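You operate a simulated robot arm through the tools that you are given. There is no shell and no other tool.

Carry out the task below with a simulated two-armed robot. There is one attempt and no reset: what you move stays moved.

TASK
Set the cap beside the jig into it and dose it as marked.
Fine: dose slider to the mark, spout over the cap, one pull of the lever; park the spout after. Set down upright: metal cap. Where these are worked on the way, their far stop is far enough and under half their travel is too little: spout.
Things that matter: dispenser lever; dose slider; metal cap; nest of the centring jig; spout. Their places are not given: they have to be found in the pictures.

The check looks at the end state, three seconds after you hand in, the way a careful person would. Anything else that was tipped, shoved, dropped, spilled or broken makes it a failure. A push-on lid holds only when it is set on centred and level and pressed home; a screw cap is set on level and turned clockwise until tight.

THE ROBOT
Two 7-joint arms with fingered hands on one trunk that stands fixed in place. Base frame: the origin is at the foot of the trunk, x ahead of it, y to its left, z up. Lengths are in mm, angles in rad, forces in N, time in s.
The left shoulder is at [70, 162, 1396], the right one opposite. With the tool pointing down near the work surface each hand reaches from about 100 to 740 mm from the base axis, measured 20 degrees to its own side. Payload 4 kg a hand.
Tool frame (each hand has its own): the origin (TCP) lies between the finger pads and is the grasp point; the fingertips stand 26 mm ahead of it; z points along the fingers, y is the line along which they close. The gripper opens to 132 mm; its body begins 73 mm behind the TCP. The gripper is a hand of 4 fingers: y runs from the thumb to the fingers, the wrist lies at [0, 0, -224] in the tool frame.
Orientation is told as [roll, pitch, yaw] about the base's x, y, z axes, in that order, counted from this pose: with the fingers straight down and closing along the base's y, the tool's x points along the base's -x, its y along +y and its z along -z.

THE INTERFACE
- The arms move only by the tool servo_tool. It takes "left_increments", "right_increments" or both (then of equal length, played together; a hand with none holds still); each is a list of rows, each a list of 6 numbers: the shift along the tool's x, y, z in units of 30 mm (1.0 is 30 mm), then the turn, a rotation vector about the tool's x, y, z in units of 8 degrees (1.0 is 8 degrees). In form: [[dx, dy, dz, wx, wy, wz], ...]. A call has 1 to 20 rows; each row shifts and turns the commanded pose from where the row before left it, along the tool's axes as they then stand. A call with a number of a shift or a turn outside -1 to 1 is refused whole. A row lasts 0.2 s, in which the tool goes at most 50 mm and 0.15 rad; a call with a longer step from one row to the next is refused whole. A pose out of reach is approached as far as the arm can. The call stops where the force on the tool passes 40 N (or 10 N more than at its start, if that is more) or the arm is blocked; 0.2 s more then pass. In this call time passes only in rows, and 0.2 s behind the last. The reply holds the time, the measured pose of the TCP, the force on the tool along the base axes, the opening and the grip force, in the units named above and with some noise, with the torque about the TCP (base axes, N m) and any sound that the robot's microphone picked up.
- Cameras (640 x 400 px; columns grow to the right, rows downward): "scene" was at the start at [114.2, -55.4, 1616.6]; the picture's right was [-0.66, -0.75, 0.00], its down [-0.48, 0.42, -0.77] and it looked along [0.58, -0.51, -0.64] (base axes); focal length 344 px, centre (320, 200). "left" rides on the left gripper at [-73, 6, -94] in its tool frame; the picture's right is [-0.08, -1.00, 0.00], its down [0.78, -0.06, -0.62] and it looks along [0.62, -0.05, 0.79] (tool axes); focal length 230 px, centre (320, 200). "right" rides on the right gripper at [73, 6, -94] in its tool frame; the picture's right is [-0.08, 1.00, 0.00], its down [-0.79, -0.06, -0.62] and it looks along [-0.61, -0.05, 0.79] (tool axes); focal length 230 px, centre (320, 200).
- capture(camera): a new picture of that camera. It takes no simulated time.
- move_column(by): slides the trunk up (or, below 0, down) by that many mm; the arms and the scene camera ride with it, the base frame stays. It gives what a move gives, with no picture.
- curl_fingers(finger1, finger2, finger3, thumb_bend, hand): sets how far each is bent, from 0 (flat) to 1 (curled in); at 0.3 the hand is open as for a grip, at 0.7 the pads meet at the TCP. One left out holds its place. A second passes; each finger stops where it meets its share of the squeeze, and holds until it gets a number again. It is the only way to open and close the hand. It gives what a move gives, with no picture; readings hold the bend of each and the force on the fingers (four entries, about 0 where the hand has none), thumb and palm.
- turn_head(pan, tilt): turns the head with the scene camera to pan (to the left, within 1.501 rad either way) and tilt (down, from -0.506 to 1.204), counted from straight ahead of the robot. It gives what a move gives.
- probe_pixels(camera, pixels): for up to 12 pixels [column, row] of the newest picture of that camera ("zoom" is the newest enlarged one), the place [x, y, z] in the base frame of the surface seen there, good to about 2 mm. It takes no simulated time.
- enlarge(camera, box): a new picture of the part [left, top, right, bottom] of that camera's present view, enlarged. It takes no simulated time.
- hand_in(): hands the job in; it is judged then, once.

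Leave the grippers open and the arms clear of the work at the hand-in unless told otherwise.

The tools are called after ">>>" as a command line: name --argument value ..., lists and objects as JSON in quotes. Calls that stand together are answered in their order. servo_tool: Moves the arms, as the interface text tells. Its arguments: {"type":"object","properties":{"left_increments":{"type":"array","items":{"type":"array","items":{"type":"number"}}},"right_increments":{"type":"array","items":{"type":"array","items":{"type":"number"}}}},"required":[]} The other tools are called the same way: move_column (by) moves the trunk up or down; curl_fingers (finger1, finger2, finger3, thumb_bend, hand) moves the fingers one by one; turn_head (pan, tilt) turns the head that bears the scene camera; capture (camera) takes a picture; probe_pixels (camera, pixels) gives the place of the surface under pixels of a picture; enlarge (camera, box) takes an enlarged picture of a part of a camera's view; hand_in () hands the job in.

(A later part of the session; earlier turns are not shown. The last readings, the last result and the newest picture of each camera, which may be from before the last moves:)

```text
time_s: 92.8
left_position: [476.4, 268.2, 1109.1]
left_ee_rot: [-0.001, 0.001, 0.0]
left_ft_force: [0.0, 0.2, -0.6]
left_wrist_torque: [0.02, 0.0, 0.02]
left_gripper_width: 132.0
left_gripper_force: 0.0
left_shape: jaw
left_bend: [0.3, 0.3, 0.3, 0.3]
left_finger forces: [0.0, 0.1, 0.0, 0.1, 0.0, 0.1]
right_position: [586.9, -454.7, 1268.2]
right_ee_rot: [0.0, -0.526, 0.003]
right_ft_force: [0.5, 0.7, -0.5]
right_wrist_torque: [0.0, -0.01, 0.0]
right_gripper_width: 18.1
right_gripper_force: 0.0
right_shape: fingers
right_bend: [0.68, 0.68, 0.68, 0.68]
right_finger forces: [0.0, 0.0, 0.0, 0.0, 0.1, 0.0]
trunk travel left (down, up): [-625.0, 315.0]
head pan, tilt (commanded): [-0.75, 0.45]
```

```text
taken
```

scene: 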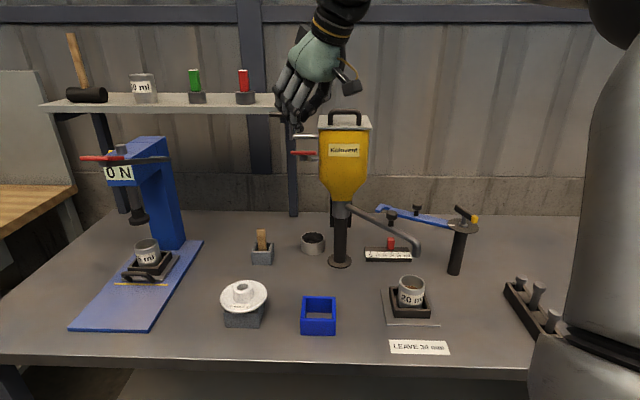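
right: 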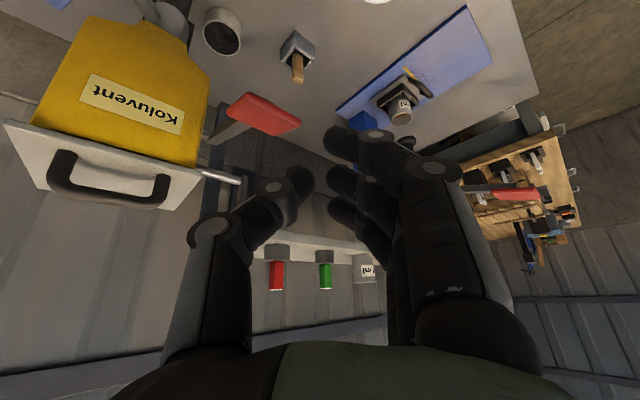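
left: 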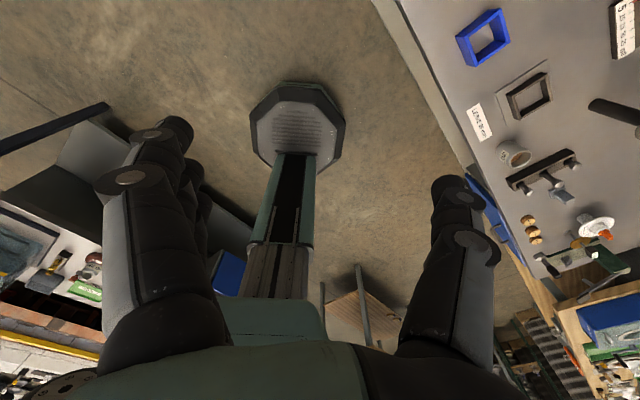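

The grip's top centre is about (629,-500), 47 × 33 mm, at z 1165–1176. I'll turn the hand heading to -45° and tilt it to 65°, nearly flat, so the fingers can press the grip from above.

>>> servo_tool --right_increments '[[0, 0, 0, 0.469, 0, 0.812], [0, 0, 0, 0.469, 0, 0.812], [0, 0, 0, 0.469, 0, 0.812], [0, 0, 0, 0.469, 0, 0.812], [0, 0, 0, 0.469, 0, 0.812], [0, 0, 0, 0.469, 0, 0.812], [0, 0, 0, 0, -0.875, 0], [0, 0, 0, 0, -0.875, 0], [0, 0, 0, 0, -0.875, 0], [0, 0, 0, 0, -0.875, 0], [0, 0, 0, 0, -0.875, 0]]'

>>> capture --camera "scene"

>>> capture --camera "right"

```text
time_s: 95.2
left_position: [477.1, 268.2, 1109.2]
left_ee_rot: [0.0, 0.001, -0.001]
left_ft_force: [-1.1, 0.5, -0.4]
left_wrist_torque: [0.01, -0.02, 0.0]
left_gripper_width: 132.1
left_gripper_force: 0.2
left_shape: jaw
left_bend: [0.3, 0.3, 0.3, 0.3]
left_finger forces: [0.1, 0.0, 0.1, 0.0, 0.0, 0.0]
right_position: [573.3, -466.5, 1244.2]
right_ee_rot: [0.004, -1.138, -0.789]
right_ft_force: [-0.2, 0.0, -0.6]
right_wrist_torque: [-0.01, 0.0, -0.02]
right_gripper_width: 18.3
right_gripper_force: 0.0
right_shape: fingers
right_bend: [0.68, 0.68, 0.68, 0.68]
right_finger forces: [0.0, 0.0, 0.0, 0.0, 0.0, 0.0]
right hand out of reach, approached as far as the arm can: row 5, 6
trunk travel left (down, up): [-625.0, 315.0]
head pan, tilt (commanded): [-0.75, 0.45]
```

```text
taken
```

scene: 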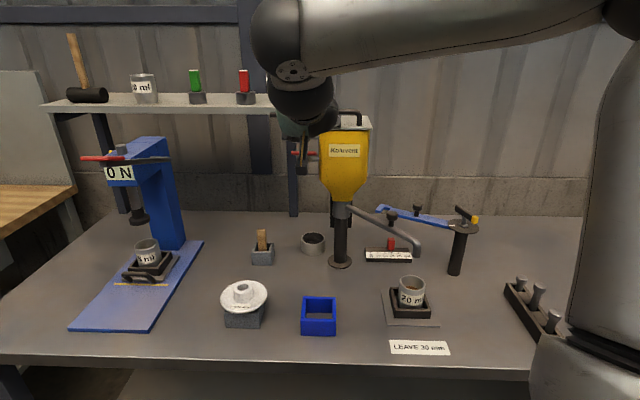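

```text
taken
```

right: 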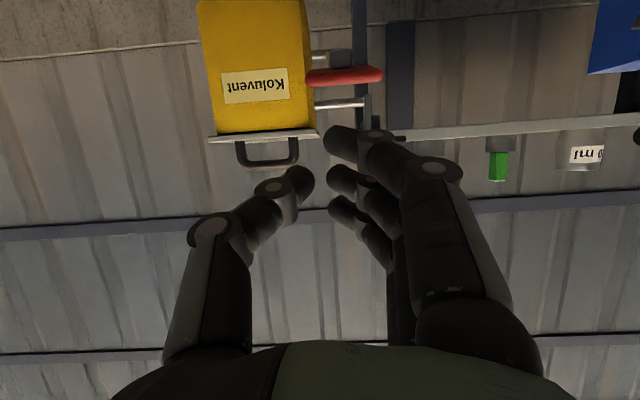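

The hand is flat-ish now and finger 1 lines up with the grip in view (grip at (345,77)). I'll move forward 57 mm over the grip, staying about 30 mm above it.

>>> servo_tool --right_increments '[[-0.35, 0.04, 0.537, 0, 0, 0], [-0.35, 0.04, 0.537, 0, 0, 0], [-0.35, 0.04, 0.537, 0, 0, 0]]'

>>> enlarge --camera "scene" --box '[230, 60, 410, 200]'

>>> capture --camera "right"

```text
time_s: 96.0
left_position: [476.9, 267.8, 1109.2]
left_ee_rot: [0.0, 0.002, -0.001]
left_ft_force: [0.4, -0.3, 0.4]
left_wrist_torque: [0.0, 0.0, -0.01]
left_gripper_width: 132.0
left_gripper_force: 0.0
left_shape: jaw
left_bend: [0.3, 0.3, 0.3, 0.3]
left_finger forces: [0.1, 0.0, 0.0, 0.0, 0.1, 0.0]
right_position: [616.2, -505.5, 1250.9]
right_ee_rot: [0.006, -1.138, -0.785]
right_ft_force: [-0.1, -0.2, 0.3]
right_wrist_torque: [0.0, 0.03, 0.0]
right_gripper_width: 18.3
right_gripper_force: 0.0
right_shape: fingers
right_bend: [0.68, 0.68, 0.68, 0.68]
right_finger forces: [0.0, 0.1, 0.0, 0.0, 0.0, 0.0]
trunk travel left (down, up): [-625.0, 315.0]
head pan, tilt (commanded): [-0.75, 0.45]
```

```text
2.86 times, centred on (320, 130) of scene
```

zoom: 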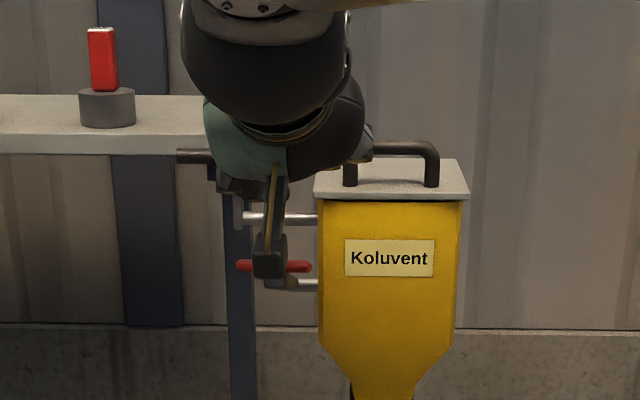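

```text
taken
```

right: 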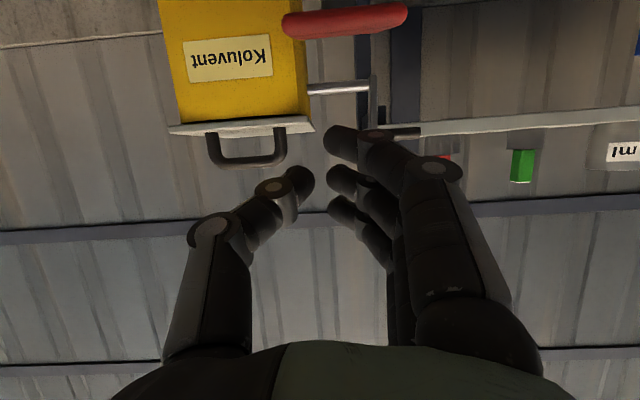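

The fingers are above the grip, which sits at (345,20) just below finger 1 in the hand camera. I'll start lowering vertically in 14 mm rows and watch force and sound; this press must be one continuous stroke.

>>> servo_tool --right_increments '[[0.42, 0, 0.197, 0, 0, 0], [0.35, 0, 0.164, 0, 0, 0]]'

>>> capture --camera "right"

>>> enlarge --camera "scene" --box '[230, 60, 410, 200]'

```text
time_s: 96.6
left_position: [477.0, 268.5, 1108.7]
left_ee_rot: [0.0, 0.0, 0.0]
left_ft_force: [0.8, 0.3, -1.0]
left_wrist_torque: [-0.02, 0.02, 0.02]
left_gripper_width: 131.9
left_gripper_force: 0.1
left_shape: jaw
left_bend: [0.3, 0.3, 0.3, 0.3]
left_finger forces: [0.1, 0.0, 0.0, 0.0, 0.0, 0.1]
right_position: [615.8, -503.7, 1224.8]
right_ee_rot: [0.002, -1.137, -0.785]
right_ft_force: [0.0, 0.0, -0.1]
right_wrist_torque: [0.0, 0.03, -0.02]
right_gripper_width: 18.1
right_gripper_force: 0.1
right_shape: fingers
right_bend: [0.68, 0.68, 0.68, 0.68]
right_finger forces: [0.1, 0.0, 0.1, 0.1, 0.0, 0.0]
trunk travel left (down, up): [-625.0, 315.0]
head pan, tilt (commanded): [-0.75, 0.45]
```

```text
taken
```

right: 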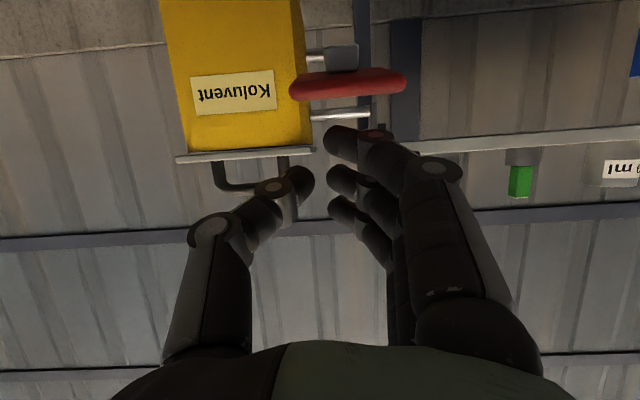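

```text
2.86 times, centred on (320, 130) of scene
```

zoom: 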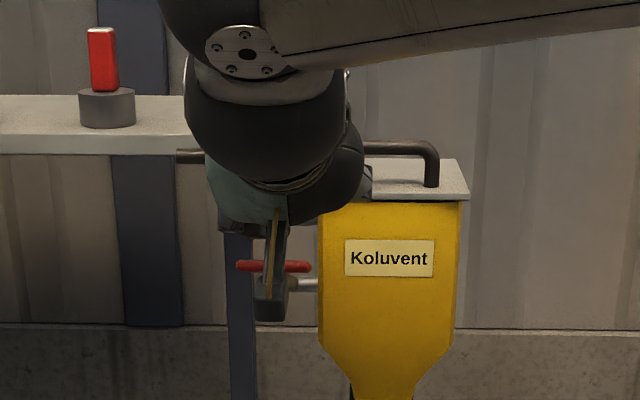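

Just above contact now, with no force. I'll press down in one stroke, following the lever's arc: ten rows of 13 mm. The move stops by itself at the lever's end stop.

>>> servo_tool --right_increments '[[0.435, 0, 0.093, 0, 0, 0], [0.463, 0, 0.033, 0, 0, 0], [0.435, 0, 0.093, 0, 0, 0], [0.421, 0, 0.123, 0, 0, 0], [0.407, 0, 0.153, 0, 0, 0], [0.393, 0, 0.183, 0, 0, 0], [0.372, 0, 0.229, 0, 0, 0], [0.357, 0, 0.259, 0, 0, 0], [0.34, 0, 0.295, 0, 0, 0], [0.325, 0, 0.328, 0, 0, 0]]'

>>> enlarge --camera "scene" --box '[230, 80, 450, 320]'

>>> capture --camera "right"

```text
time_s: 98.8
left_position: [476.9, 267.6, 1108.5]
left_ee_rot: [-0.002, 0.0, 0.002]
left_ft_force: [0.1, 0.2, 0.5]
left_wrist_torque: [0.0, 0.0, 0.0]
left_gripper_width: 131.8
left_gripper_force: 0.0
left_shape: jaw
left_bend: [0.3, 0.3, 0.3, 0.3]
left_finger forces: [0.1, 0.1, 0.0, 0.0, 0.0, 0.1]
right_position: [615.3, -502.5, 1093.8]
right_ee_rot: [0.004, -1.137, -0.785]
right_ft_force: [-0.7, 0.7, 1.5]
right_wrist_torque: [0.03, -0.01, 0.05]
right_gripper_width: 16.9
right_gripper_force: 1.2
right_shape: fingers
right_bend: [0.69, 0.68, 0.68, 0.68]
right_finger forces: [2.7, 0.0, 0.0, 0.1, 0.0, 0.0]
trunk travel left (down, up): [-625.0, 315.0]
head pan, tilt (commanded): [-0.75, 0.45]
```

```text
1.67 times, centred on (340, 200) of scene
```

zoom: 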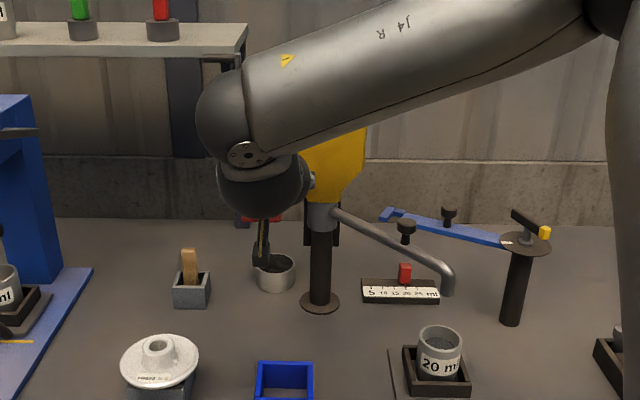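

```text
taken
```

right: 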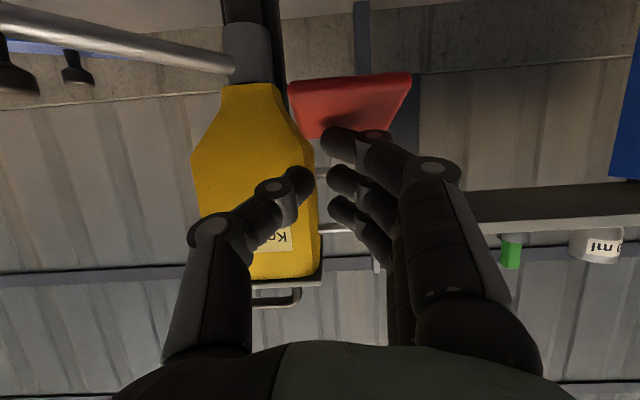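

The lever moved down smoothly; finger 1 reads 2.7 N and the red grip is visible under the finger at (350,100). No stop yet, so I'll continue the same stroke further along the arc.

>>> servo_tool --right_increments '[[0.278, 0, 0.35, 0, 0, 0], [0.249, 0, 0.373, 0, 0, 0], [0.22, 0, 0.397, 0, 0, 0]]'

>>> capture --camera "right"

>>> enlarge --camera "scene" --box '[250, 130, 450, 320]'

```text
time_s: 99.4
left_position: [475.5, 270.2, 1110.3]
left_ee_rot: [-0.002, -0.001, 0.001]
left_ft_force: [0.2, -0.6, -0.8]
left_wrist_torque: [0.04, 0.0, 0.02]
left_gripper_width: 131.7
left_gripper_force: 0.0
left_shape: jaw
left_bend: [0.3, 0.3, 0.3, 0.3]
left_finger forces: [0.1, 0.0, 0.0, 0.0, 0.1, 0.0]
right_position: [629.2, -505.6, 1091.9]
right_ee_rot: [0.048, -1.165, -0.82]
right_ft_force: [-1.6, 11.8, 20.4]
right_wrist_torque: [0.29, 0.06, 0.0]
right_gripper_width: 13.2
right_gripper_force: 10.9
right_shape: fingers
right_bend: [0.8, 0.68, 0.68, 0.68]
right_finger forces: [22.5, 0.0, 0.0, 0.0, 0.1, 0.0]
trunk travel left (down, up): [-625.0, 315.0]
head pan, tilt (commanded): [-0.75, 0.45]
stopped in row 2 (right hand): the force on the tool passed its limit at 44 N (the readings are from after the stop); the commanded pose is now the measured one
```

```text
taken
```

right: 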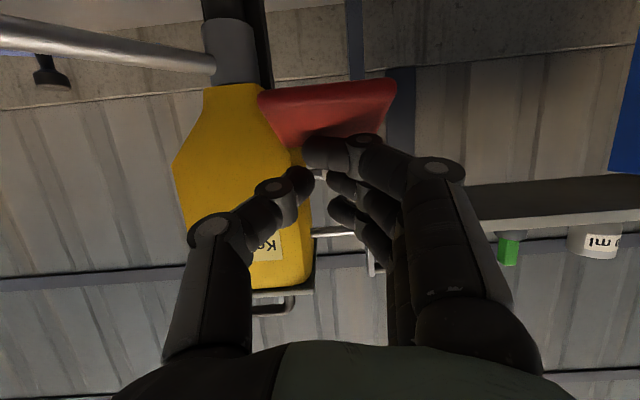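

```text
2.11 times, centred on (350, 225) of scene
```

zoom: 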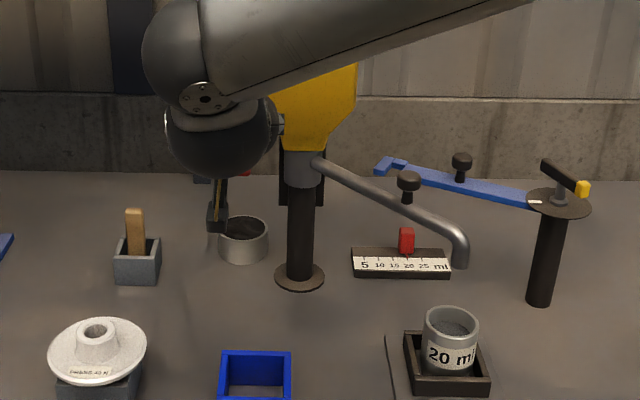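

The lever hit its end stop; the move stopped at 44 N, and the cap's contents now look different in the zoom. That was one full stroke. I'll now lift back up along the same arc to let the lever return.

>>> servo_tool --right_increments '[[-0.308, 0, -0.364, 0, 0, 0], [-0.308, 0, -0.364, 0, 0, 0], [-0.372, 0, -0.229, 0, 0, 0], [-0.4, 0, -0.19, 0, 0, 0], [-0.42, 0, -0.17, 0, 0, 0], [-0.43, 0, -0.15, 0, 0, 0], [-0.43, 0, -0.12, 0, 0, 0], [-0.44, 0, -0.1, 0, 0, 0], [-0.45, 0, -0.1, 0, 0, 0], [-0.5, 0, -0.2, 0, 0, 0], [-0.5, 0, -0.2, 0, 0, 0]]'

>>> capture --camera "right"

>>> enlarge --camera "scene" --box '[230, 80, 450, 320]'

>>> enlarge --camera "scene" --box '[380, 220, 444, 330]'

```text
time_s: 101.8
left_position: [476.0, 268.2, 1108.7]
left_ee_rot: [0.001, -0.001, 0.001]
left_ft_force: [-0.5, 0.2, -0.2]
left_wrist_torque: [0.01, -0.01, -0.02]
left_gripper_width: 131.8
left_gripper_force: 0.1
left_shape: jaw
left_bend: [0.3, 0.3, 0.3, 0.3]
left_finger forces: [0.0, 0.1, 0.0, 0.0, 0.0, 0.0]
right_position: [623.6, -507.1, 1235.1]
right_ee_rot: [0.032, -1.151, -0.809]
right_ft_force: [0.4, -0.2, -0.3]
right_wrist_torque: [-0.03, -0.01, -0.02]
right_gripper_width: 17.6
right_gripper_force: 0.0
right_shape: fingers
right_bend: [0.68, 0.68, 0.68, 0.68]
right_finger forces: [0.1, 0.0, 0.0, 0.1, 0.0, 0.0]
trunk travel left (down, up): [-625.0, 315.0]
head pan, tilt (commanded): [-0.75, 0.45]
```

```text
taken
```

right: 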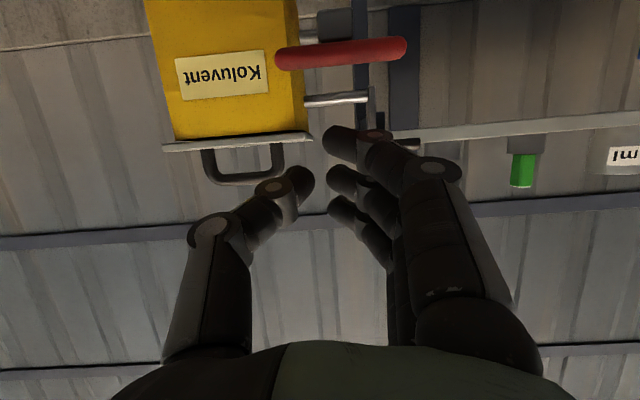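

```text
1.67 times, centred on (340, 200) of scene
```

zoom: 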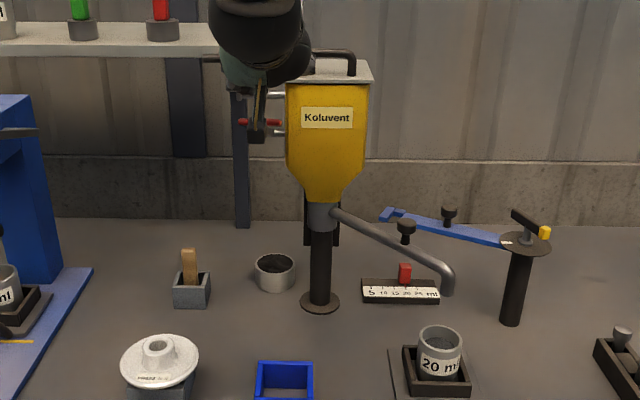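

```text
3.64 times, centred on (412, 275) of scene
```

zoom: 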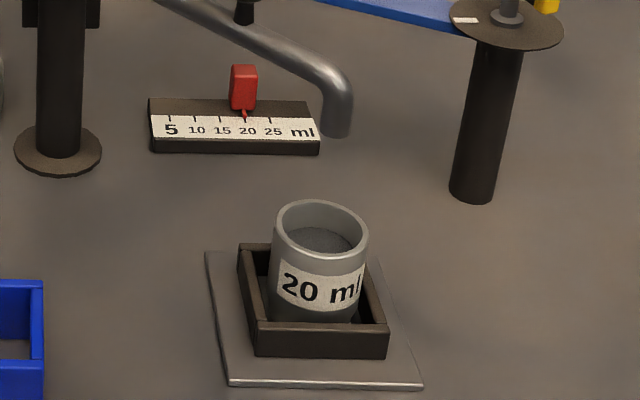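

The lever sprang back up, and the cap now holds grey material on top. One dose was given. Next is parking the spout. I'll first back the hand away from the lever by 120 mm, then turn it to heading 0 with 50° tilt.

>>> servo_tool --right_increments '[[0.204, 0, -0.786, 0, 0, 0], [0.204, 0, -0.786, 0, 0, 0], [0.204, 0, -0.786, 0, 0, 0], [0.204, 0, -0.786, 0, 0, 0], [0.204, 0, -0.786, 0, 0, 0]]'

>>> servo_tool --right_increments '[[0, 0, 0, -0.876, 0, -0.39], [0, 0, 0, -0.876, 0, -0.39], [0, 0, 0, -0.876, 0, -0.39], [0, 0, 0, -0.876, 0, -0.39], [0, 0, 0, -0.876, 0, -0.39], [0, 0, 0, -0.876, 0, -0.39], [0, 0, 0, 0, 1.0, 0], [0, 0, 0, 0, 1.0, 0]]'

>>> capture --camera "scene"

```text
time_s: 103.0
left_position: [476.5, 269.0, 1109.2]
left_ee_rot: [0.0, 0.0, 0.0]
left_ft_force: [-0.8, -0.1, 0.3]
left_wrist_torque: [-0.02, -0.03, -0.03]
left_gripper_width: 132.0
left_gripper_force: 0.1
left_shape: jaw
left_bend: [0.3, 0.3, 0.3, 0.3]
left_finger forces: [0.0, 0.0, 0.0, 0.0, 0.0, 0.1]
right_position: [536.4, -423.5, 1252.8]
right_ee_rot: [0.034, -1.155, -0.81]
right_ft_force: [0.3, -0.3, -1.1]
right_wrist_torque: [0.01, -0.04, 0.01]
right_gripper_width: 17.4
right_gripper_force: 0.1
right_shape: fingers
right_bend: [0.68, 0.68, 0.68, 0.68]
right_finger forces: [0.1, 0.1, 0.0, 0.1, 0.0, 0.0]
trunk travel left (down, up): [-625.0, 315.0]
head pan, tilt (commanded): [-0.75, 0.45]
```

```text
time_s: 104.8
left_position: [476.8, 269.7, 1109.5]
left_ee_rot: [-0.001, 0.001, 0.0]
left_ft_force: [-0.4, 0.9, -0.4]
left_wrist_torque: [-0.04, -0.04, 0.02]
left_gripper_width: 131.9
left_gripper_force: 0.2
left_shape: jaw
left_bend: [0.3, 0.3, 0.3, 0.3]
left_finger forces: [0.0, 0.0, 0.0, 0.1, 0.1, 0.0]
right_position: [539.4, -424.2, 1254.2]
right_ee_rot: [0.01, -0.883, 0.019]
right_ft_force: [0.0, 0.5, -0.5]
right_wrist_torque: [-0.02, 0.0, -0.05]
right_gripper_width: 17.6
right_gripper_force: 0.0
right_shape: fingers
right_bend: [0.68, 0.68, 0.68, 0.68]
right_finger forces: [0.0, 0.0, 0.0, 0.0, 0.1, 0.0]
trunk travel left (down, up): [-625.0, 315.0]
head pan, tilt (commanded): [-0.75, 0.45]
```

```text
taken
```

scene: 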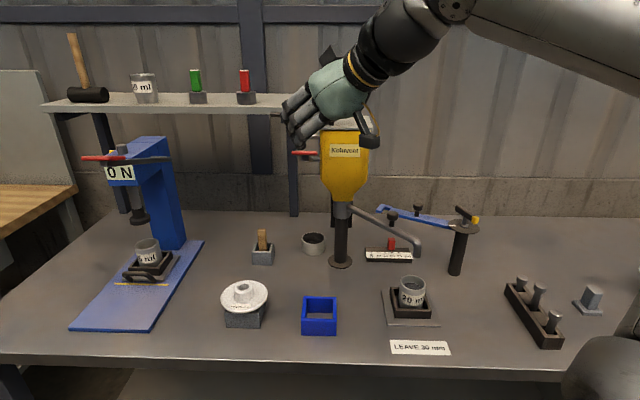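

The hand is reoriented at (539,-424,1254). I'll carry it high over to the spout's right side, (455,-720,1150), passing well above the spout knob.

>>> servo_tool --right_increments '[[0.405, -0.897, 0.003, 0, 0, 0], [0.405, -0.897, 0.003, 0, 0, 0], [0.405, -0.897, 0.003, 0, 0, 0], [0.405, -0.897, 0.003, 0, 0, 0], [0.405, -0.897, 0.003, 0, 0, 0], [0.405, -0.897, 0.003, 0, 0, 0], [0.405, -0.897, 0.003, 0, 0, 0], [0.405, -0.897, 0.003, 0, 0, 0], [0.405, -0.897, 0.003, 0, 0, 0], [0.405, -0.897, 0.003, 0, 0, 0], [0.405, -0.897, 0.003, 0, 0, 0]]'

>>> capture --camera "scene"

>>> capture --camera "right"

```text
time_s: 107.2
left_position: [477.3, 267.8, 1109.9]
left_ee_rot: [0.002, -0.001, 0.0]
left_ft_force: [-0.4, -0.4, 0.0]
left_wrist_torque: [0.03, 0.01, 0.0]
left_gripper_width: 132.0
left_gripper_force: 0.1
left_shape: jaw
left_bend: [0.3, 0.3, 0.3, 0.3]
left_finger forces: [0.0, 0.0, 0.1, 0.0, 0.0, 0.0]
right_position: [462.6, -722.0, 1147.6]
right_ee_rot: [0.011, -0.885, 0.016]
right_ft_force: [-0.7, -0.2, -0.1]
right_wrist_torque: [0.03, -0.01, 0.01]
right_gripper_width: 17.8
right_gripper_force: 0.1
right_shape: fingers
right_bend: [0.68, 0.68, 0.68, 0.68]
right_finger forces: [0.1, 0.0, 0.0, 0.1, 0.0, 0.0]
trunk travel left (down, up): [-625.0, 315.0]
head pan, tilt (commanded): [-0.75, 0.45]
```

```text
taken
```

scene: 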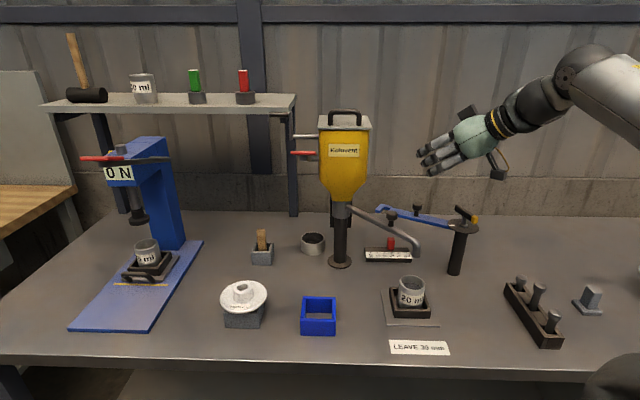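

```text
taken
```

right: 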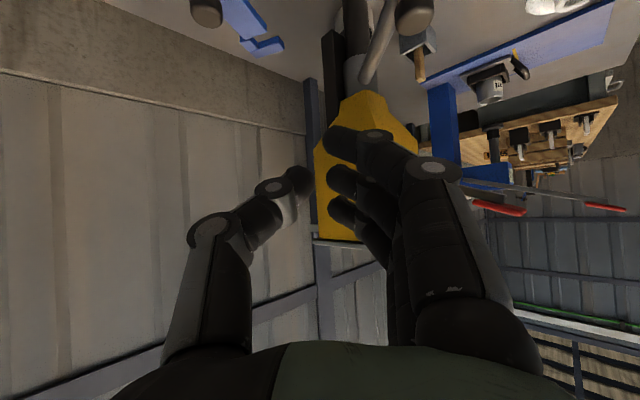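

Nothing is under the hand here except the table; the blue arm is about 50 mm beyond the thumb side. I'll lower to z≈980, level with the spout rod.

>>> servo_tool --right_increments '[[0.615, 0, 0.505, 0, 0, 0], [0.615, 0, 0.505, 0, 0, 0], [0.615, 0, 0.505, 0, 0, 0], [0.615, 0, 0.505, 0, 0, 0], [0.615, 0, 0.505, 0, 0, 0], [0.615, 0, 0.505, 0, 0, 0], [0.615, 0, 0.505, 0, 0, 0]]'

>>> capture --camera "right"

>>> enlarge --camera "scene" --box '[310, 150, 530, 330]'

```text
time_s: 108.8
left_position: [476.6, 267.3, 1109.6]
left_ee_rot: [0.0, 0.0, -0.001]
left_ft_force: [0.7, 0.0, 0.9]
left_wrist_torque: [0.0, 0.01, 0.0]
left_gripper_width: 131.9
left_gripper_force: 0.1
left_shape: jaw
left_bend: [0.3, 0.3, 0.3, 0.3]
left_finger forces: [0.0, 0.1, 0.0, 0.0, 0.0, 0.0]
right_position: [461.6, -720.7, 981.3]
right_ee_rot: [0.011, -0.887, 0.017]
right_ft_force: [-0.3, -0.3, 0.0]
right_wrist_torque: [-0.01, 0.02, -0.01]
right_gripper_width: 17.9
right_gripper_force: 0.1
right_shape: fingers
right_bend: [0.68, 0.68, 0.68, 0.68]
right_finger forces: [0.1, 0.0, 0.1, 0.0, 0.1, 0.1]
trunk travel left (down, up): [-625.0, 315.0]
head pan, tilt (commanded): [-0.75, 0.45]
```

```text
taken
```

right: 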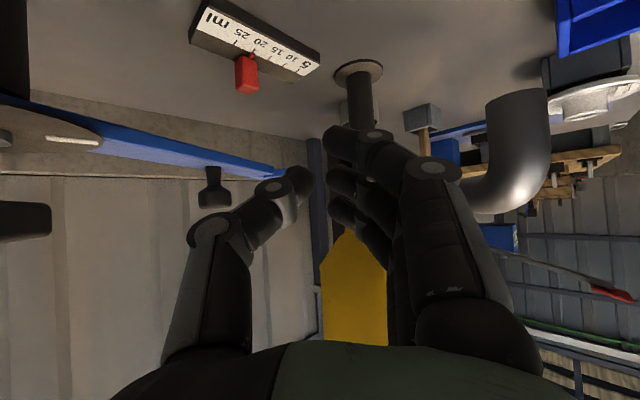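

```text
2.22 times, centred on (420, 240) of scene
```

zoom: 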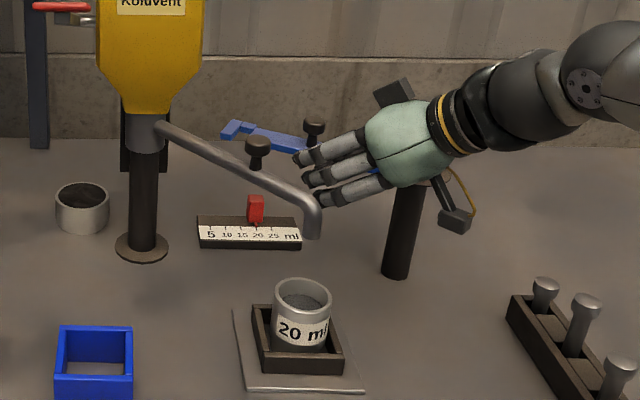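

The spout rod is just on the finger side, with its end at (515,150) in the hand camera. I'll push it left (+y), about 95 mm in four rows, and check.

>>> servo_tool --right_increments '[[0.07, 0.745, -0.085, 0, 0, 0], [0.07, 0.745, -0.085, 0, 0, 0], [-0.073, 0.833, 0.09, 0, 0, 0], [-0.073, 0.833, 0.09, 0, 0, 0]]'

>>> capture --camera "right"

>>> enlarge --camera "scene" --box '[310, 150, 530, 330]'

```text
time_s: 109.8
left_position: [475.8, 269.1, 1109.7]
left_ee_rot: [0.0, -0.001, 0.001]
left_ft_force: [0.0, -0.6, 0.5]
left_wrist_torque: [0.02, -0.01, 0.0]
left_gripper_width: 131.9
left_gripper_force: 0.1
left_shape: jaw
left_bend: [0.3, 0.3, 0.3, 0.3]
left_finger forces: [0.0, 0.0, 0.0, 0.0, 0.0, 0.1]
right_position: [458.6, -624.8, 984.3]
right_ee_rot: [0.012, -0.885, 0.016]
right_ft_force: [0.2, -0.2, 0.7]
right_wrist_torque: [-0.01, 0.01, -0.01]
right_gripper_width: 17.6
right_gripper_force: 0.0
right_shape: fingers
right_bend: [0.68, 0.68, 0.68, 0.68]
right_finger forces: [0.0, 0.0, 0.1, 0.0, 0.1, 0.0]
trunk travel left (down, up): [-625.0, 315.0]
head pan, tilt (commanded): [-0.75, 0.45]
```

```text
taken
```

right: 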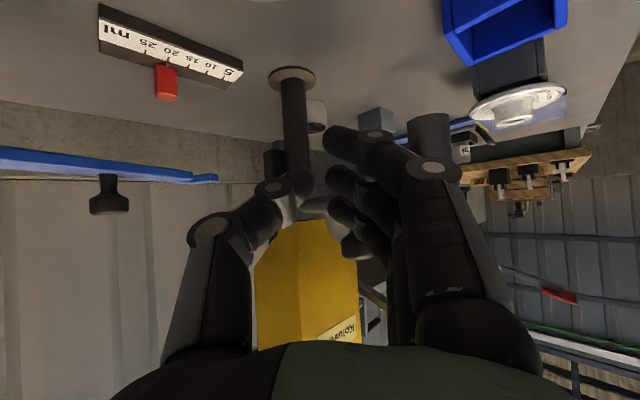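

```text
2.22 times, centred on (420, 240) of scene
```

zoom: 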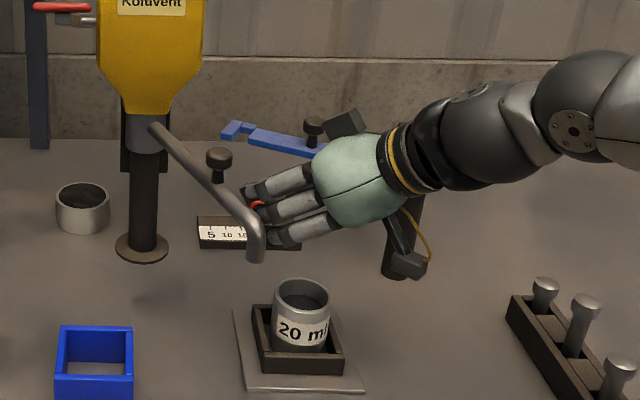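

The spout follows the fingers. I'll continue along the arc: (+20,+60), then (+38,+58) mm.

>>> servo_tool --right_increments '[[-0.141, 0.667, 0.172, 0, 0, 0], [-0.141, 0.667, 0.172, 0, 0, 0], [-0.141, 0.667, 0.172, 0, 0, 0], [-0.268, 0.644, 0.327, 0, 0, 0], [-0.268, 0.644, 0.327, 0, 0, 0], [-0.268, 0.644, 0.327, 0, 0, 0]]'

>>> capture --camera "right"

>>> enlarge --camera "scene" --box '[250, 110, 470, 330]'

```text
time_s: 111.2
left_position: [476.3, 268.4, 1108.8]
left_ee_rot: [-0.001, 0.002, 0.0]
left_ft_force: [0.2, -0.6, -0.2]
left_wrist_torque: [0.0, 0.02, -0.01]
left_gripper_width: 132.0
left_gripper_force: 0.0
left_shape: jaw
left_bend: [0.3, 0.3, 0.3, 0.3]
left_finger forces: [0.1, 0.0, 0.0, 0.0, 0.1, 0.0]
right_position: [514.5, -503.7, 983.2]
right_ee_rot: [0.012, -0.882, 0.016]
right_ft_force: [-0.7, -0.5, 0.4]
right_wrist_torque: [0.0, -0.02, 0.0]
right_gripper_width: 17.6
right_gripper_force: 0.2
right_shape: fingers
right_bend: [0.68, 0.68, 0.68, 0.68]
right_finger forces: [0.0, 0.0, 0.0, 0.0, 0.1, 0.1]
trunk travel left (down, up): [-625.0, 315.0]
head pan, tilt (commanded): [-0.75, 0.45]
```

```text
taken
```

right: 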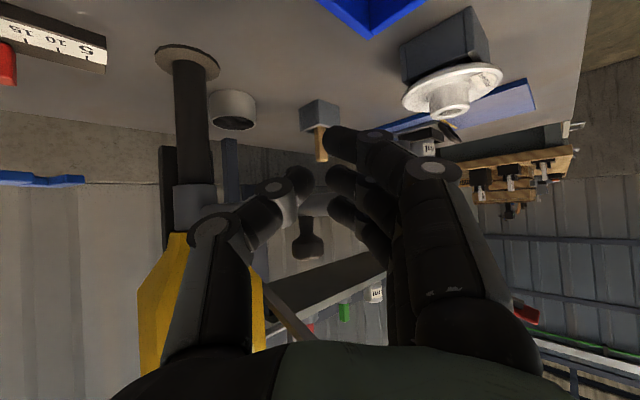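

```text
1.82 times, centred on (360, 220) of scene
```

zoom: 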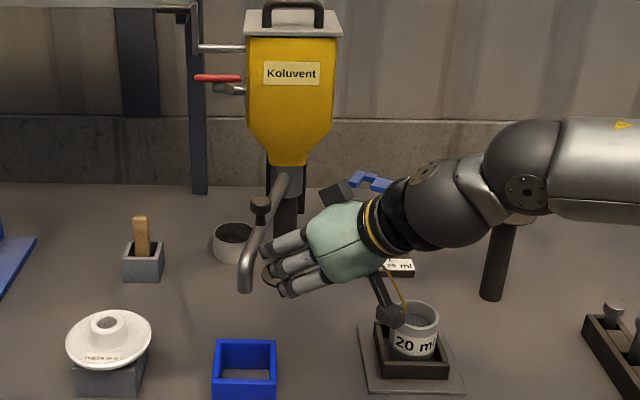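

The rod is now in front of the fingertips, at about 112°. I'll keep going, moving (+63,+41) mm while turning the heading 15° to the right so the wrist stays clear of the lever later.

>>> servo_tool --right_increments '[[-0.444, 0.457, 0.541, 0.483, 0, 0.396], [-0.416, 0.516, 0.508, 0.483, 0, 0.396], [-0.387, 0.571, 0.471, 0.483, 0, 0.396]]'

>>> capture --camera "right"

>>> enlarge --camera "scene" --box '[250, 110, 470, 330]'

```text
time_s: 112.0
left_position: [477.2, 266.8, 1108.5]
left_ee_rot: [-0.001, 0.002, -0.001]
left_ft_force: [-0.3, -0.6, 0.5]
left_wrist_torque: [-0.01, 0.03, 0.03]
left_gripper_width: 132.2
left_gripper_force: 0.1
left_shape: jaw
left_bend: [0.3, 0.3, 0.3, 0.3]
left_finger forces: [0.0, 0.0, 0.0, 0.0, 0.0, 0.0]
right_position: [577.1, -462.2, 982.8]
right_ee_rot: [0.012, -0.882, -0.249]
right_ft_force: [1.3, -0.1, 0.1]
right_wrist_torque: [0.01, -0.04, 0.03]
right_gripper_width: 17.3
right_gripper_force: 0.0
right_shape: fingers
right_bend: [0.68, 0.68, 0.68, 0.68]
right_finger forces: [0.1, 0.1, 0.0, 0.0, 0.0, 0.0]
trunk travel left (down, up): [-625.0, 315.0]
head pan, tilt (commanded): [-0.75, 0.45]
```

```text
taken
```

right: 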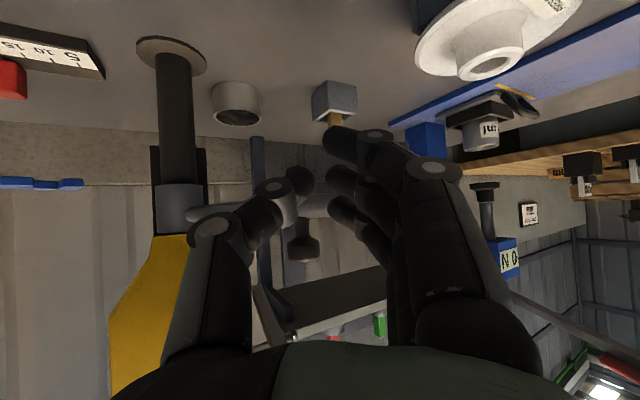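

```text
1.82 times, centred on (360, 220) of scene
```

zoom: 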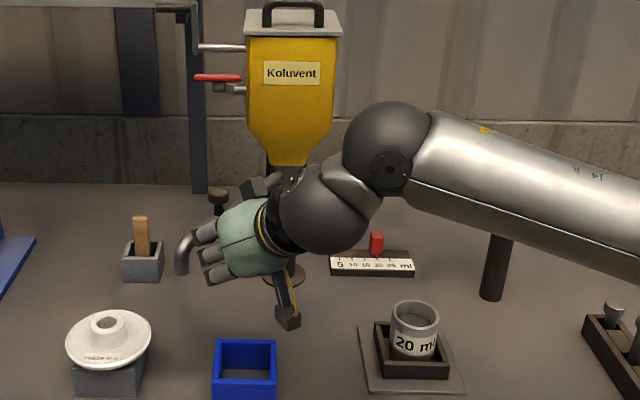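

The spout is near 90° and still ahead of the fingertips, with lever and hand well apart. I'll continue with four more rows to about 75°.

>>> servo_tool --right_increments '[[-0.355, 0.357, 0.433, 0, 0, 0], [-0.355, 0.357, 0.433, 0, 0, 0], [-0.488, 0.345, 0.595, 0.483, 0, 0.396], [-0.488, 0.345, 0.595, 0.483, 0, 0.396]]'

>>> capture --camera "right"

>>> enlarge --camera "scene" --box '[230, 110, 450, 330]'

```text
time_s: 113.0
left_position: [477.1, 267.7, 1109.2]
left_ee_rot: [0.001, 0.002, -0.001]
left_ft_force: [0.9, 0.4, -0.1]
left_wrist_torque: [0.02, 0.0, -0.02]
left_gripper_width: 131.8
left_gripper_force: 0.1
left_shape: jaw
left_bend: [0.3, 0.3, 0.3, 0.3]
left_finger forces: [0.0, 0.0, 0.0, 0.1, 0.0, 0.0]
right_position: [664.4, -442.0, 982.8]
right_ee_rot: [0.008, -0.879, -0.418]
right_ft_force: [0.0, 0.5, 0.5]
right_wrist_torque: [-0.01, -0.03, -0.01]
right_gripper_width: 17.7
right_gripper_force: 0.1
right_shape: fingers
right_bend: [0.68, 0.68, 0.68, 0.68]
right_finger forces: [0.0, 0.0, 0.0, 0.0, 0.0, 0.0]
trunk travel left (down, up): [-625.0, 315.0]
head pan, tilt (commanded): [-0.75, 0.45]
```

```text
taken
```

right: 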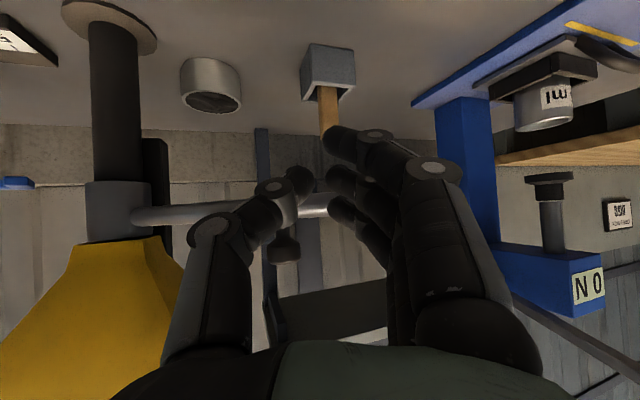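

```text
1.82 times, centred on (340, 220) of scene
```

zoom: 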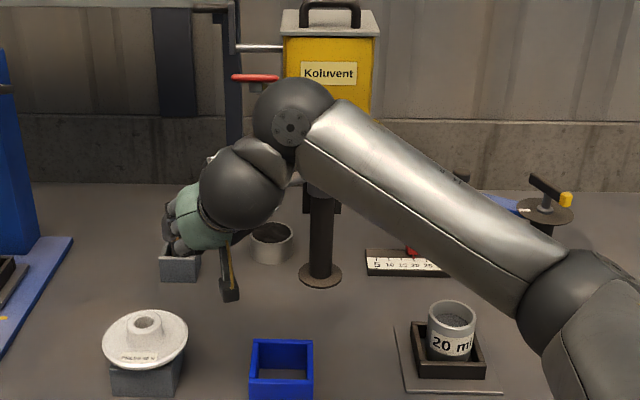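

The wrist is at about (507,-371,1126), far from the lever, and the rod is near 70°. Two more rows forward, still turning the heading.

>>> servo_tool --right_increments '[[-0.544, 0.29, 0.663, 0.483, 0, 0.396], [-0.544, 0.29, 0.663, 0.483, 0, 0.396]]'

>>> capture --camera "right"

>>> enlarge --camera "scene" --box '[210, 110, 430, 290]'

```text
time_s: 113.6
left_position: [476.5, 268.4, 1109.9]
left_ee_rot: [0.0, 0.002, 0.001]
left_ft_force: [0.4, 0.7, 0.0]
left_wrist_torque: [-0.02, 0.0, -0.02]
left_gripper_width: 131.9
left_gripper_force: 0.0
left_shape: jaw
left_bend: [0.3, 0.3, 0.3, 0.3]
left_finger forces: [0.0, 0.0, 0.0, 0.0, 0.0, 0.1]
right_position: [718.7, -449.5, 982.8]
right_ee_rot: [0.007, -0.879, -0.59]
right_ft_force: [1.2, -0.6, 0.7]
right_wrist_torque: [0.03, 0.0, 0.0]
right_gripper_width: 17.8
right_gripper_force: 0.0
right_shape: fingers
right_bend: [0.68, 0.68, 0.68, 0.68]
right_finger forces: [0.1, 0.1, 0.0, 0.0, 0.0, 0.0]
trunk travel left (down, up): [-625.0, 315.0]
head pan, tilt (commanded): [-0.75, 0.45]
```

```text
taken
```

right: 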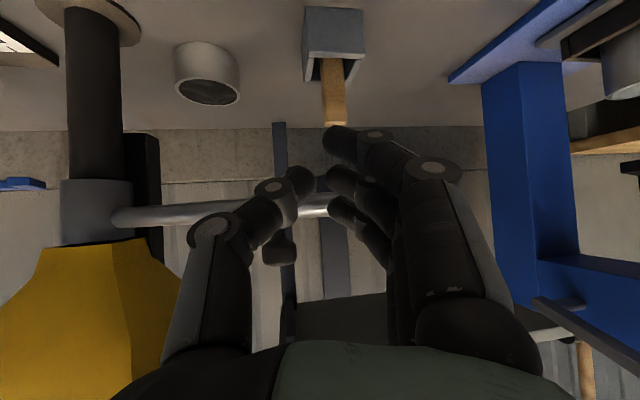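

```text
2.22 times, centred on (320, 200) of scene
```

zoom: 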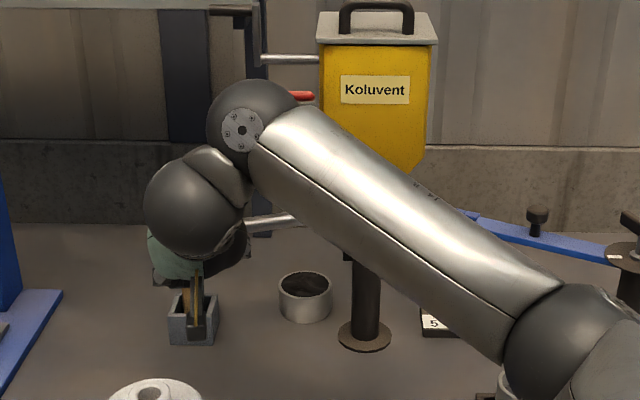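

The rod is around 57° now, ahead of the fingertips. I'll advance two rows toward the park position and watch the force.

>>> servo_tool --right_increments '[[-0.369, 0.137, 0.45, 0, 0, 0], [-0.369, 0.137, 0.45, 0, 0, 0]]'

>>> capture --camera "right"

```text
time_s: 114.2
left_position: [477.2, 267.7, 1109.5]
left_ee_rot: [-0.001, -0.001, -0.002]
left_ft_force: [0.6, -0.5, 0.6]
left_wrist_torque: [0.0, -0.03, -0.02]
left_gripper_width: 131.8
left_gripper_force: 0.0
left_shape: jaw
left_bend: [0.3, 0.3, 0.3, 0.3]
left_finger forces: [0.0, 0.0, 0.0, 0.0, 0.1, 0.0]
right_position: [751.7, -461.3, 983.8]
right_ee_rot: [0.009, -0.879, -0.594]
right_ft_force: [1.0, -0.5, 0.0]
right_wrist_torque: [0.01, 0.02, 0.02]
right_gripper_width: 17.5
right_gripper_force: 0.1
right_shape: fingers
right_bend: [0.68, 0.68, 0.68, 0.68]
right_finger forces: [0.0, 0.0, 0.0, 0.1, 0.0, 0.0]
trunk travel left (down, up): [-625.0, 315.0]
head pan, tilt (commanded): [-0.75, 0.45]
```

```text
taken
```

right: 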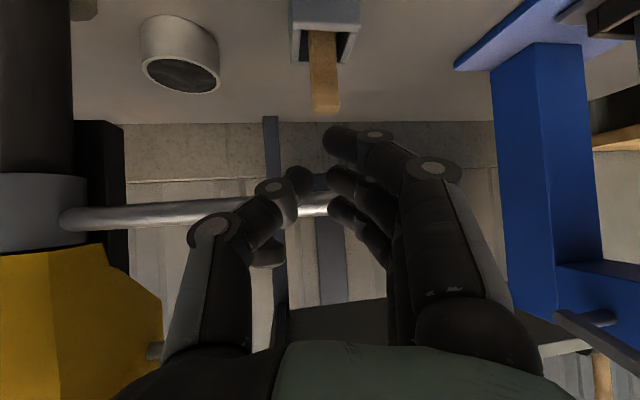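

I'll probe the rod to get its current angle.

>>> probe_pixels --camera "right" --pixels '[[110, 214], [150, 212], [180, 210], [310, 205], [318, 203], [265, 255]]'

```text
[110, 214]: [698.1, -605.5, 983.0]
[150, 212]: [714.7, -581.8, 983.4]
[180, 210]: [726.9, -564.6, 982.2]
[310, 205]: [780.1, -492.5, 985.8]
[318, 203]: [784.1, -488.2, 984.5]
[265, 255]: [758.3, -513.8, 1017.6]
```

The rod is at about 54°, so about 9° (31 mm at my contact) remain. I'll push 30 mm more in three rows along the rod's travel direction.

>>> servo_tool --right_increments '[[-0.21, -0.035, 0.256, 0, 0, 0], [-0.21, -0.035, 0.256, 0, 0, 0], [-0.15, -0.025, 0.18, 0, 0, 0]]'

>>> capture --camera "right"

>>> probe_pixels --camera "right" --pixels '[[80, 214], [110, 214], [150, 212], [180, 210], [310, 205], [318, 203]]'

```text
time_s: 115.0
left_position: [476.8, 268.2, 1109.0]
left_ee_rot: [0.0, 0.0, -0.001]
left_ft_force: [0.8, 0.4, -0.7]
left_wrist_torque: [0.0, 0.04, 0.01]
left_gripper_width: 132.1
left_gripper_force: 0.0
left_shape: jaw
left_bend: [0.3, 0.3, 0.3, 0.3]
left_finger forces: [0.0, 0.1, 0.1, 0.1, 0.0, 0.0]
right_position: [772.6, -478.8, 982.9]
right_ee_rot: [0.008, -0.88, -0.593]
right_ft_force: [0.8, -0.4, 0.0]
right_wrist_torque: [-0.02, 0.01, 0.0]
right_gripper_width: 17.6
right_gripper_force: 0.2
right_shape: fingers
right_bend: [0.68, 0.68, 0.68, 0.68]
right_finger forces: [0.0, 0.0, 0.1, 0.0, 0.1, 0.2]
trunk travel left (down, up): [-625.0, 315.0]
head pan, tilt (commanded): [-0.75, 0.45]
```

```text
taken
```

right: 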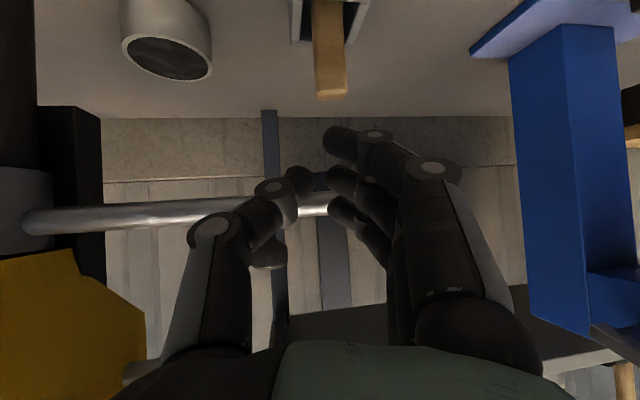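

```text
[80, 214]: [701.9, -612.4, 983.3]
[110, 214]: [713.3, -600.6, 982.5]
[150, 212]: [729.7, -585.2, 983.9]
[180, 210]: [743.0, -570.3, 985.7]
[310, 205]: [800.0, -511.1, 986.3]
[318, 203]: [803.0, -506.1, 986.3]
```

The rod line now matches the original parked line: (803,-506) now versus (805.6,-502.5) at the start. I'll nudge in small steps until the stop is felt.

>>> servo_tool --right_increments '[[-0.06, -0.01, 0.077, 0, 0, 0], [-0.06, -0.01, 0.077, 0, 0, 0]]'

```text
time_s: 115.6
left_position: [476.5, 267.6, 1109.2]
left_ee_rot: [-0.001, -0.001, 0.0]
left_ft_force: [-0.1, 0.6, -0.3]
left_wrist_torque: [-0.03, 0.01, -0.02]
left_gripper_width: 131.9
left_gripper_force: 0.1
left_shape: jaw
left_bend: [0.3, 0.3, 0.3, 0.3]
left_finger forces: [0.0, 0.0, 0.0, 0.0, 0.0, 0.1]
right_position: [776.4, -483.8, 983.1]
right_ee_rot: [0.007, -0.88, -0.592]
right_ft_force: [-1.4, -0.6, 0.2]
right_wrist_torque: [0.0, -0.04, 0.04]
right_gripper_width: 17.6
right_gripper_force: 0.6
right_shape: fingers
right_bend: [0.68, 0.68, 0.68, 0.68]
right_finger forces: [0.0, 0.0, 0.4, 0.1, 0.0, 0.0]
trunk travel left (down, up): [-625.0, 315.0]
head pan, tilt (commanded): [-0.75, 0.45]
```

No clear stop yet, only 0.4 N on finger 3. I'll take two more 3 mm steps.

>>> servo_tool --right_increments '[[-0.06, -0.01, 0.077, 0, 0, 0], [-0.06, -0.01, 0.077, 0, 0, 0]]'

>>> capture --camera "right"

>>> probe_pixels --camera "right" --pixels '[[80, 214], [110, 214], [150, 212], [180, 210], [310, 205], [318, 203]]'

```text
time_s: 116.2
left_position: [476.0, 268.2, 1109.5]
left_ee_rot: [0.0, 0.0, 0.002]
left_ft_force: [0.6, 0.3, 0.2]
left_wrist_torque: [0.01, 0.01, -0.01]
left_gripper_width: 132.0
left_gripper_force: 0.0
left_shape: jaw
left_bend: [0.3, 0.3, 0.3, 0.3]
left_finger forces: [0.1, 0.0, 0.0, 0.1, 0.0, 0.0]
right_position: [779.6, -486.4, 982.5]
right_ee_rot: [0.011, -0.88, -0.592]
right_ft_force: [-0.4, 0.3, 0.2]
right_wrist_torque: [-0.02, -0.04, 0.02]
right_gripper_width: 17.6
right_gripper_force: 0.2
right_shape: fingers
right_bend: [0.68, 0.68, 0.68, 0.68]
right_finger forces: [0.0, 0.0, 1.0, 0.1, 0.1, 0.0]
trunk travel left (down, up): [-625.0, 315.0]
head pan, tilt (commanded): [-0.75, 0.45]
```

```text
taken
```

right: 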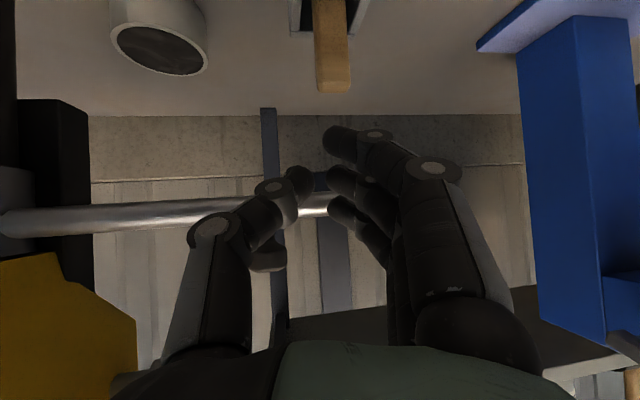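

```text
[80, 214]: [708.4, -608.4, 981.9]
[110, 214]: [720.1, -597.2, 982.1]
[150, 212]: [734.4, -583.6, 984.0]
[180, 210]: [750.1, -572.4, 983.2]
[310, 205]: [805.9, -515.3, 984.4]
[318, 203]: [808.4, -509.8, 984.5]
```

The rod direction is now 44.6°, slightly past the original reading of about 47°, so the spout is fully back on its parked side. I'll retreat the hand 150 mm straight back, away from the rod and the lever, and look.

>>> servo_tool --right_increments '[[0.317, 0, -0.387, 0, 0, 0], [0.634, 0, -0.773, 0, 0, 0], [0.634, 0, -0.773, 0, 0, 0], [0.634, 0, -0.773, 0, 0, 0], [0.634, 0, -0.773, 0, 0, 0], [0.317, 0, -0.387, 0, 0, 0]]'

>>> capture --camera "scene"

>>> capture --camera "right"

```text
time_s: 117.6
left_position: [475.2, 268.4, 1109.4]
left_ee_rot: [-0.001, 0.001, -0.001]
left_ft_force: [-0.8, 0.1, -0.1]
left_wrist_torque: [-0.01, -0.01, 0.0]
left_gripper_width: 132.0
left_gripper_force: 0.0
left_shape: jaw
left_bend: [0.3, 0.3, 0.3, 0.3]
left_finger forces: [0.0, 0.1, 0.0, 0.1, 0.1, 0.1]
right_position: [652.4, -405.2, 985.5]
right_ee_rot: [0.011, -0.88, -0.596]
right_ft_force: [0.2, 1.0, 0.2]
right_wrist_torque: [0.01, -0.01, 0.01]
right_gripper_width: 17.8
right_gripper_force: 0.0
right_shape: fingers
right_bend: [0.68, 0.68, 0.68, 0.68]
right_finger forces: [0.0, 0.1, 0.0, 0.0, 0.0, 0.1]
trunk travel left (down, up): [-625.0, 315.0]
head pan, tilt (commanded): [-0.75, 0.45]
```

```text
taken
```

scene: 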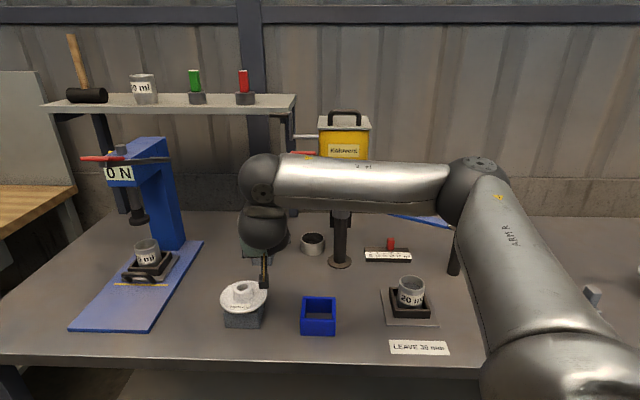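

```text
taken
```

right: 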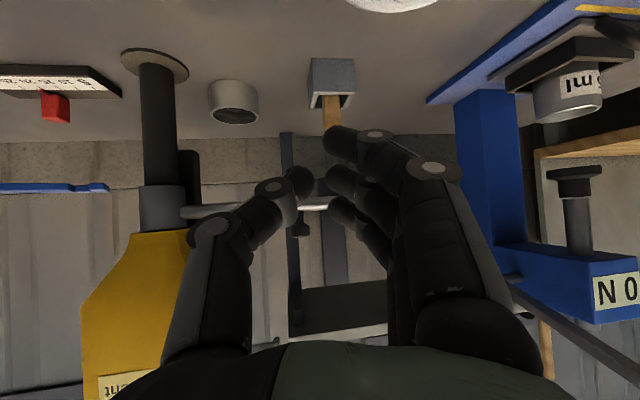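

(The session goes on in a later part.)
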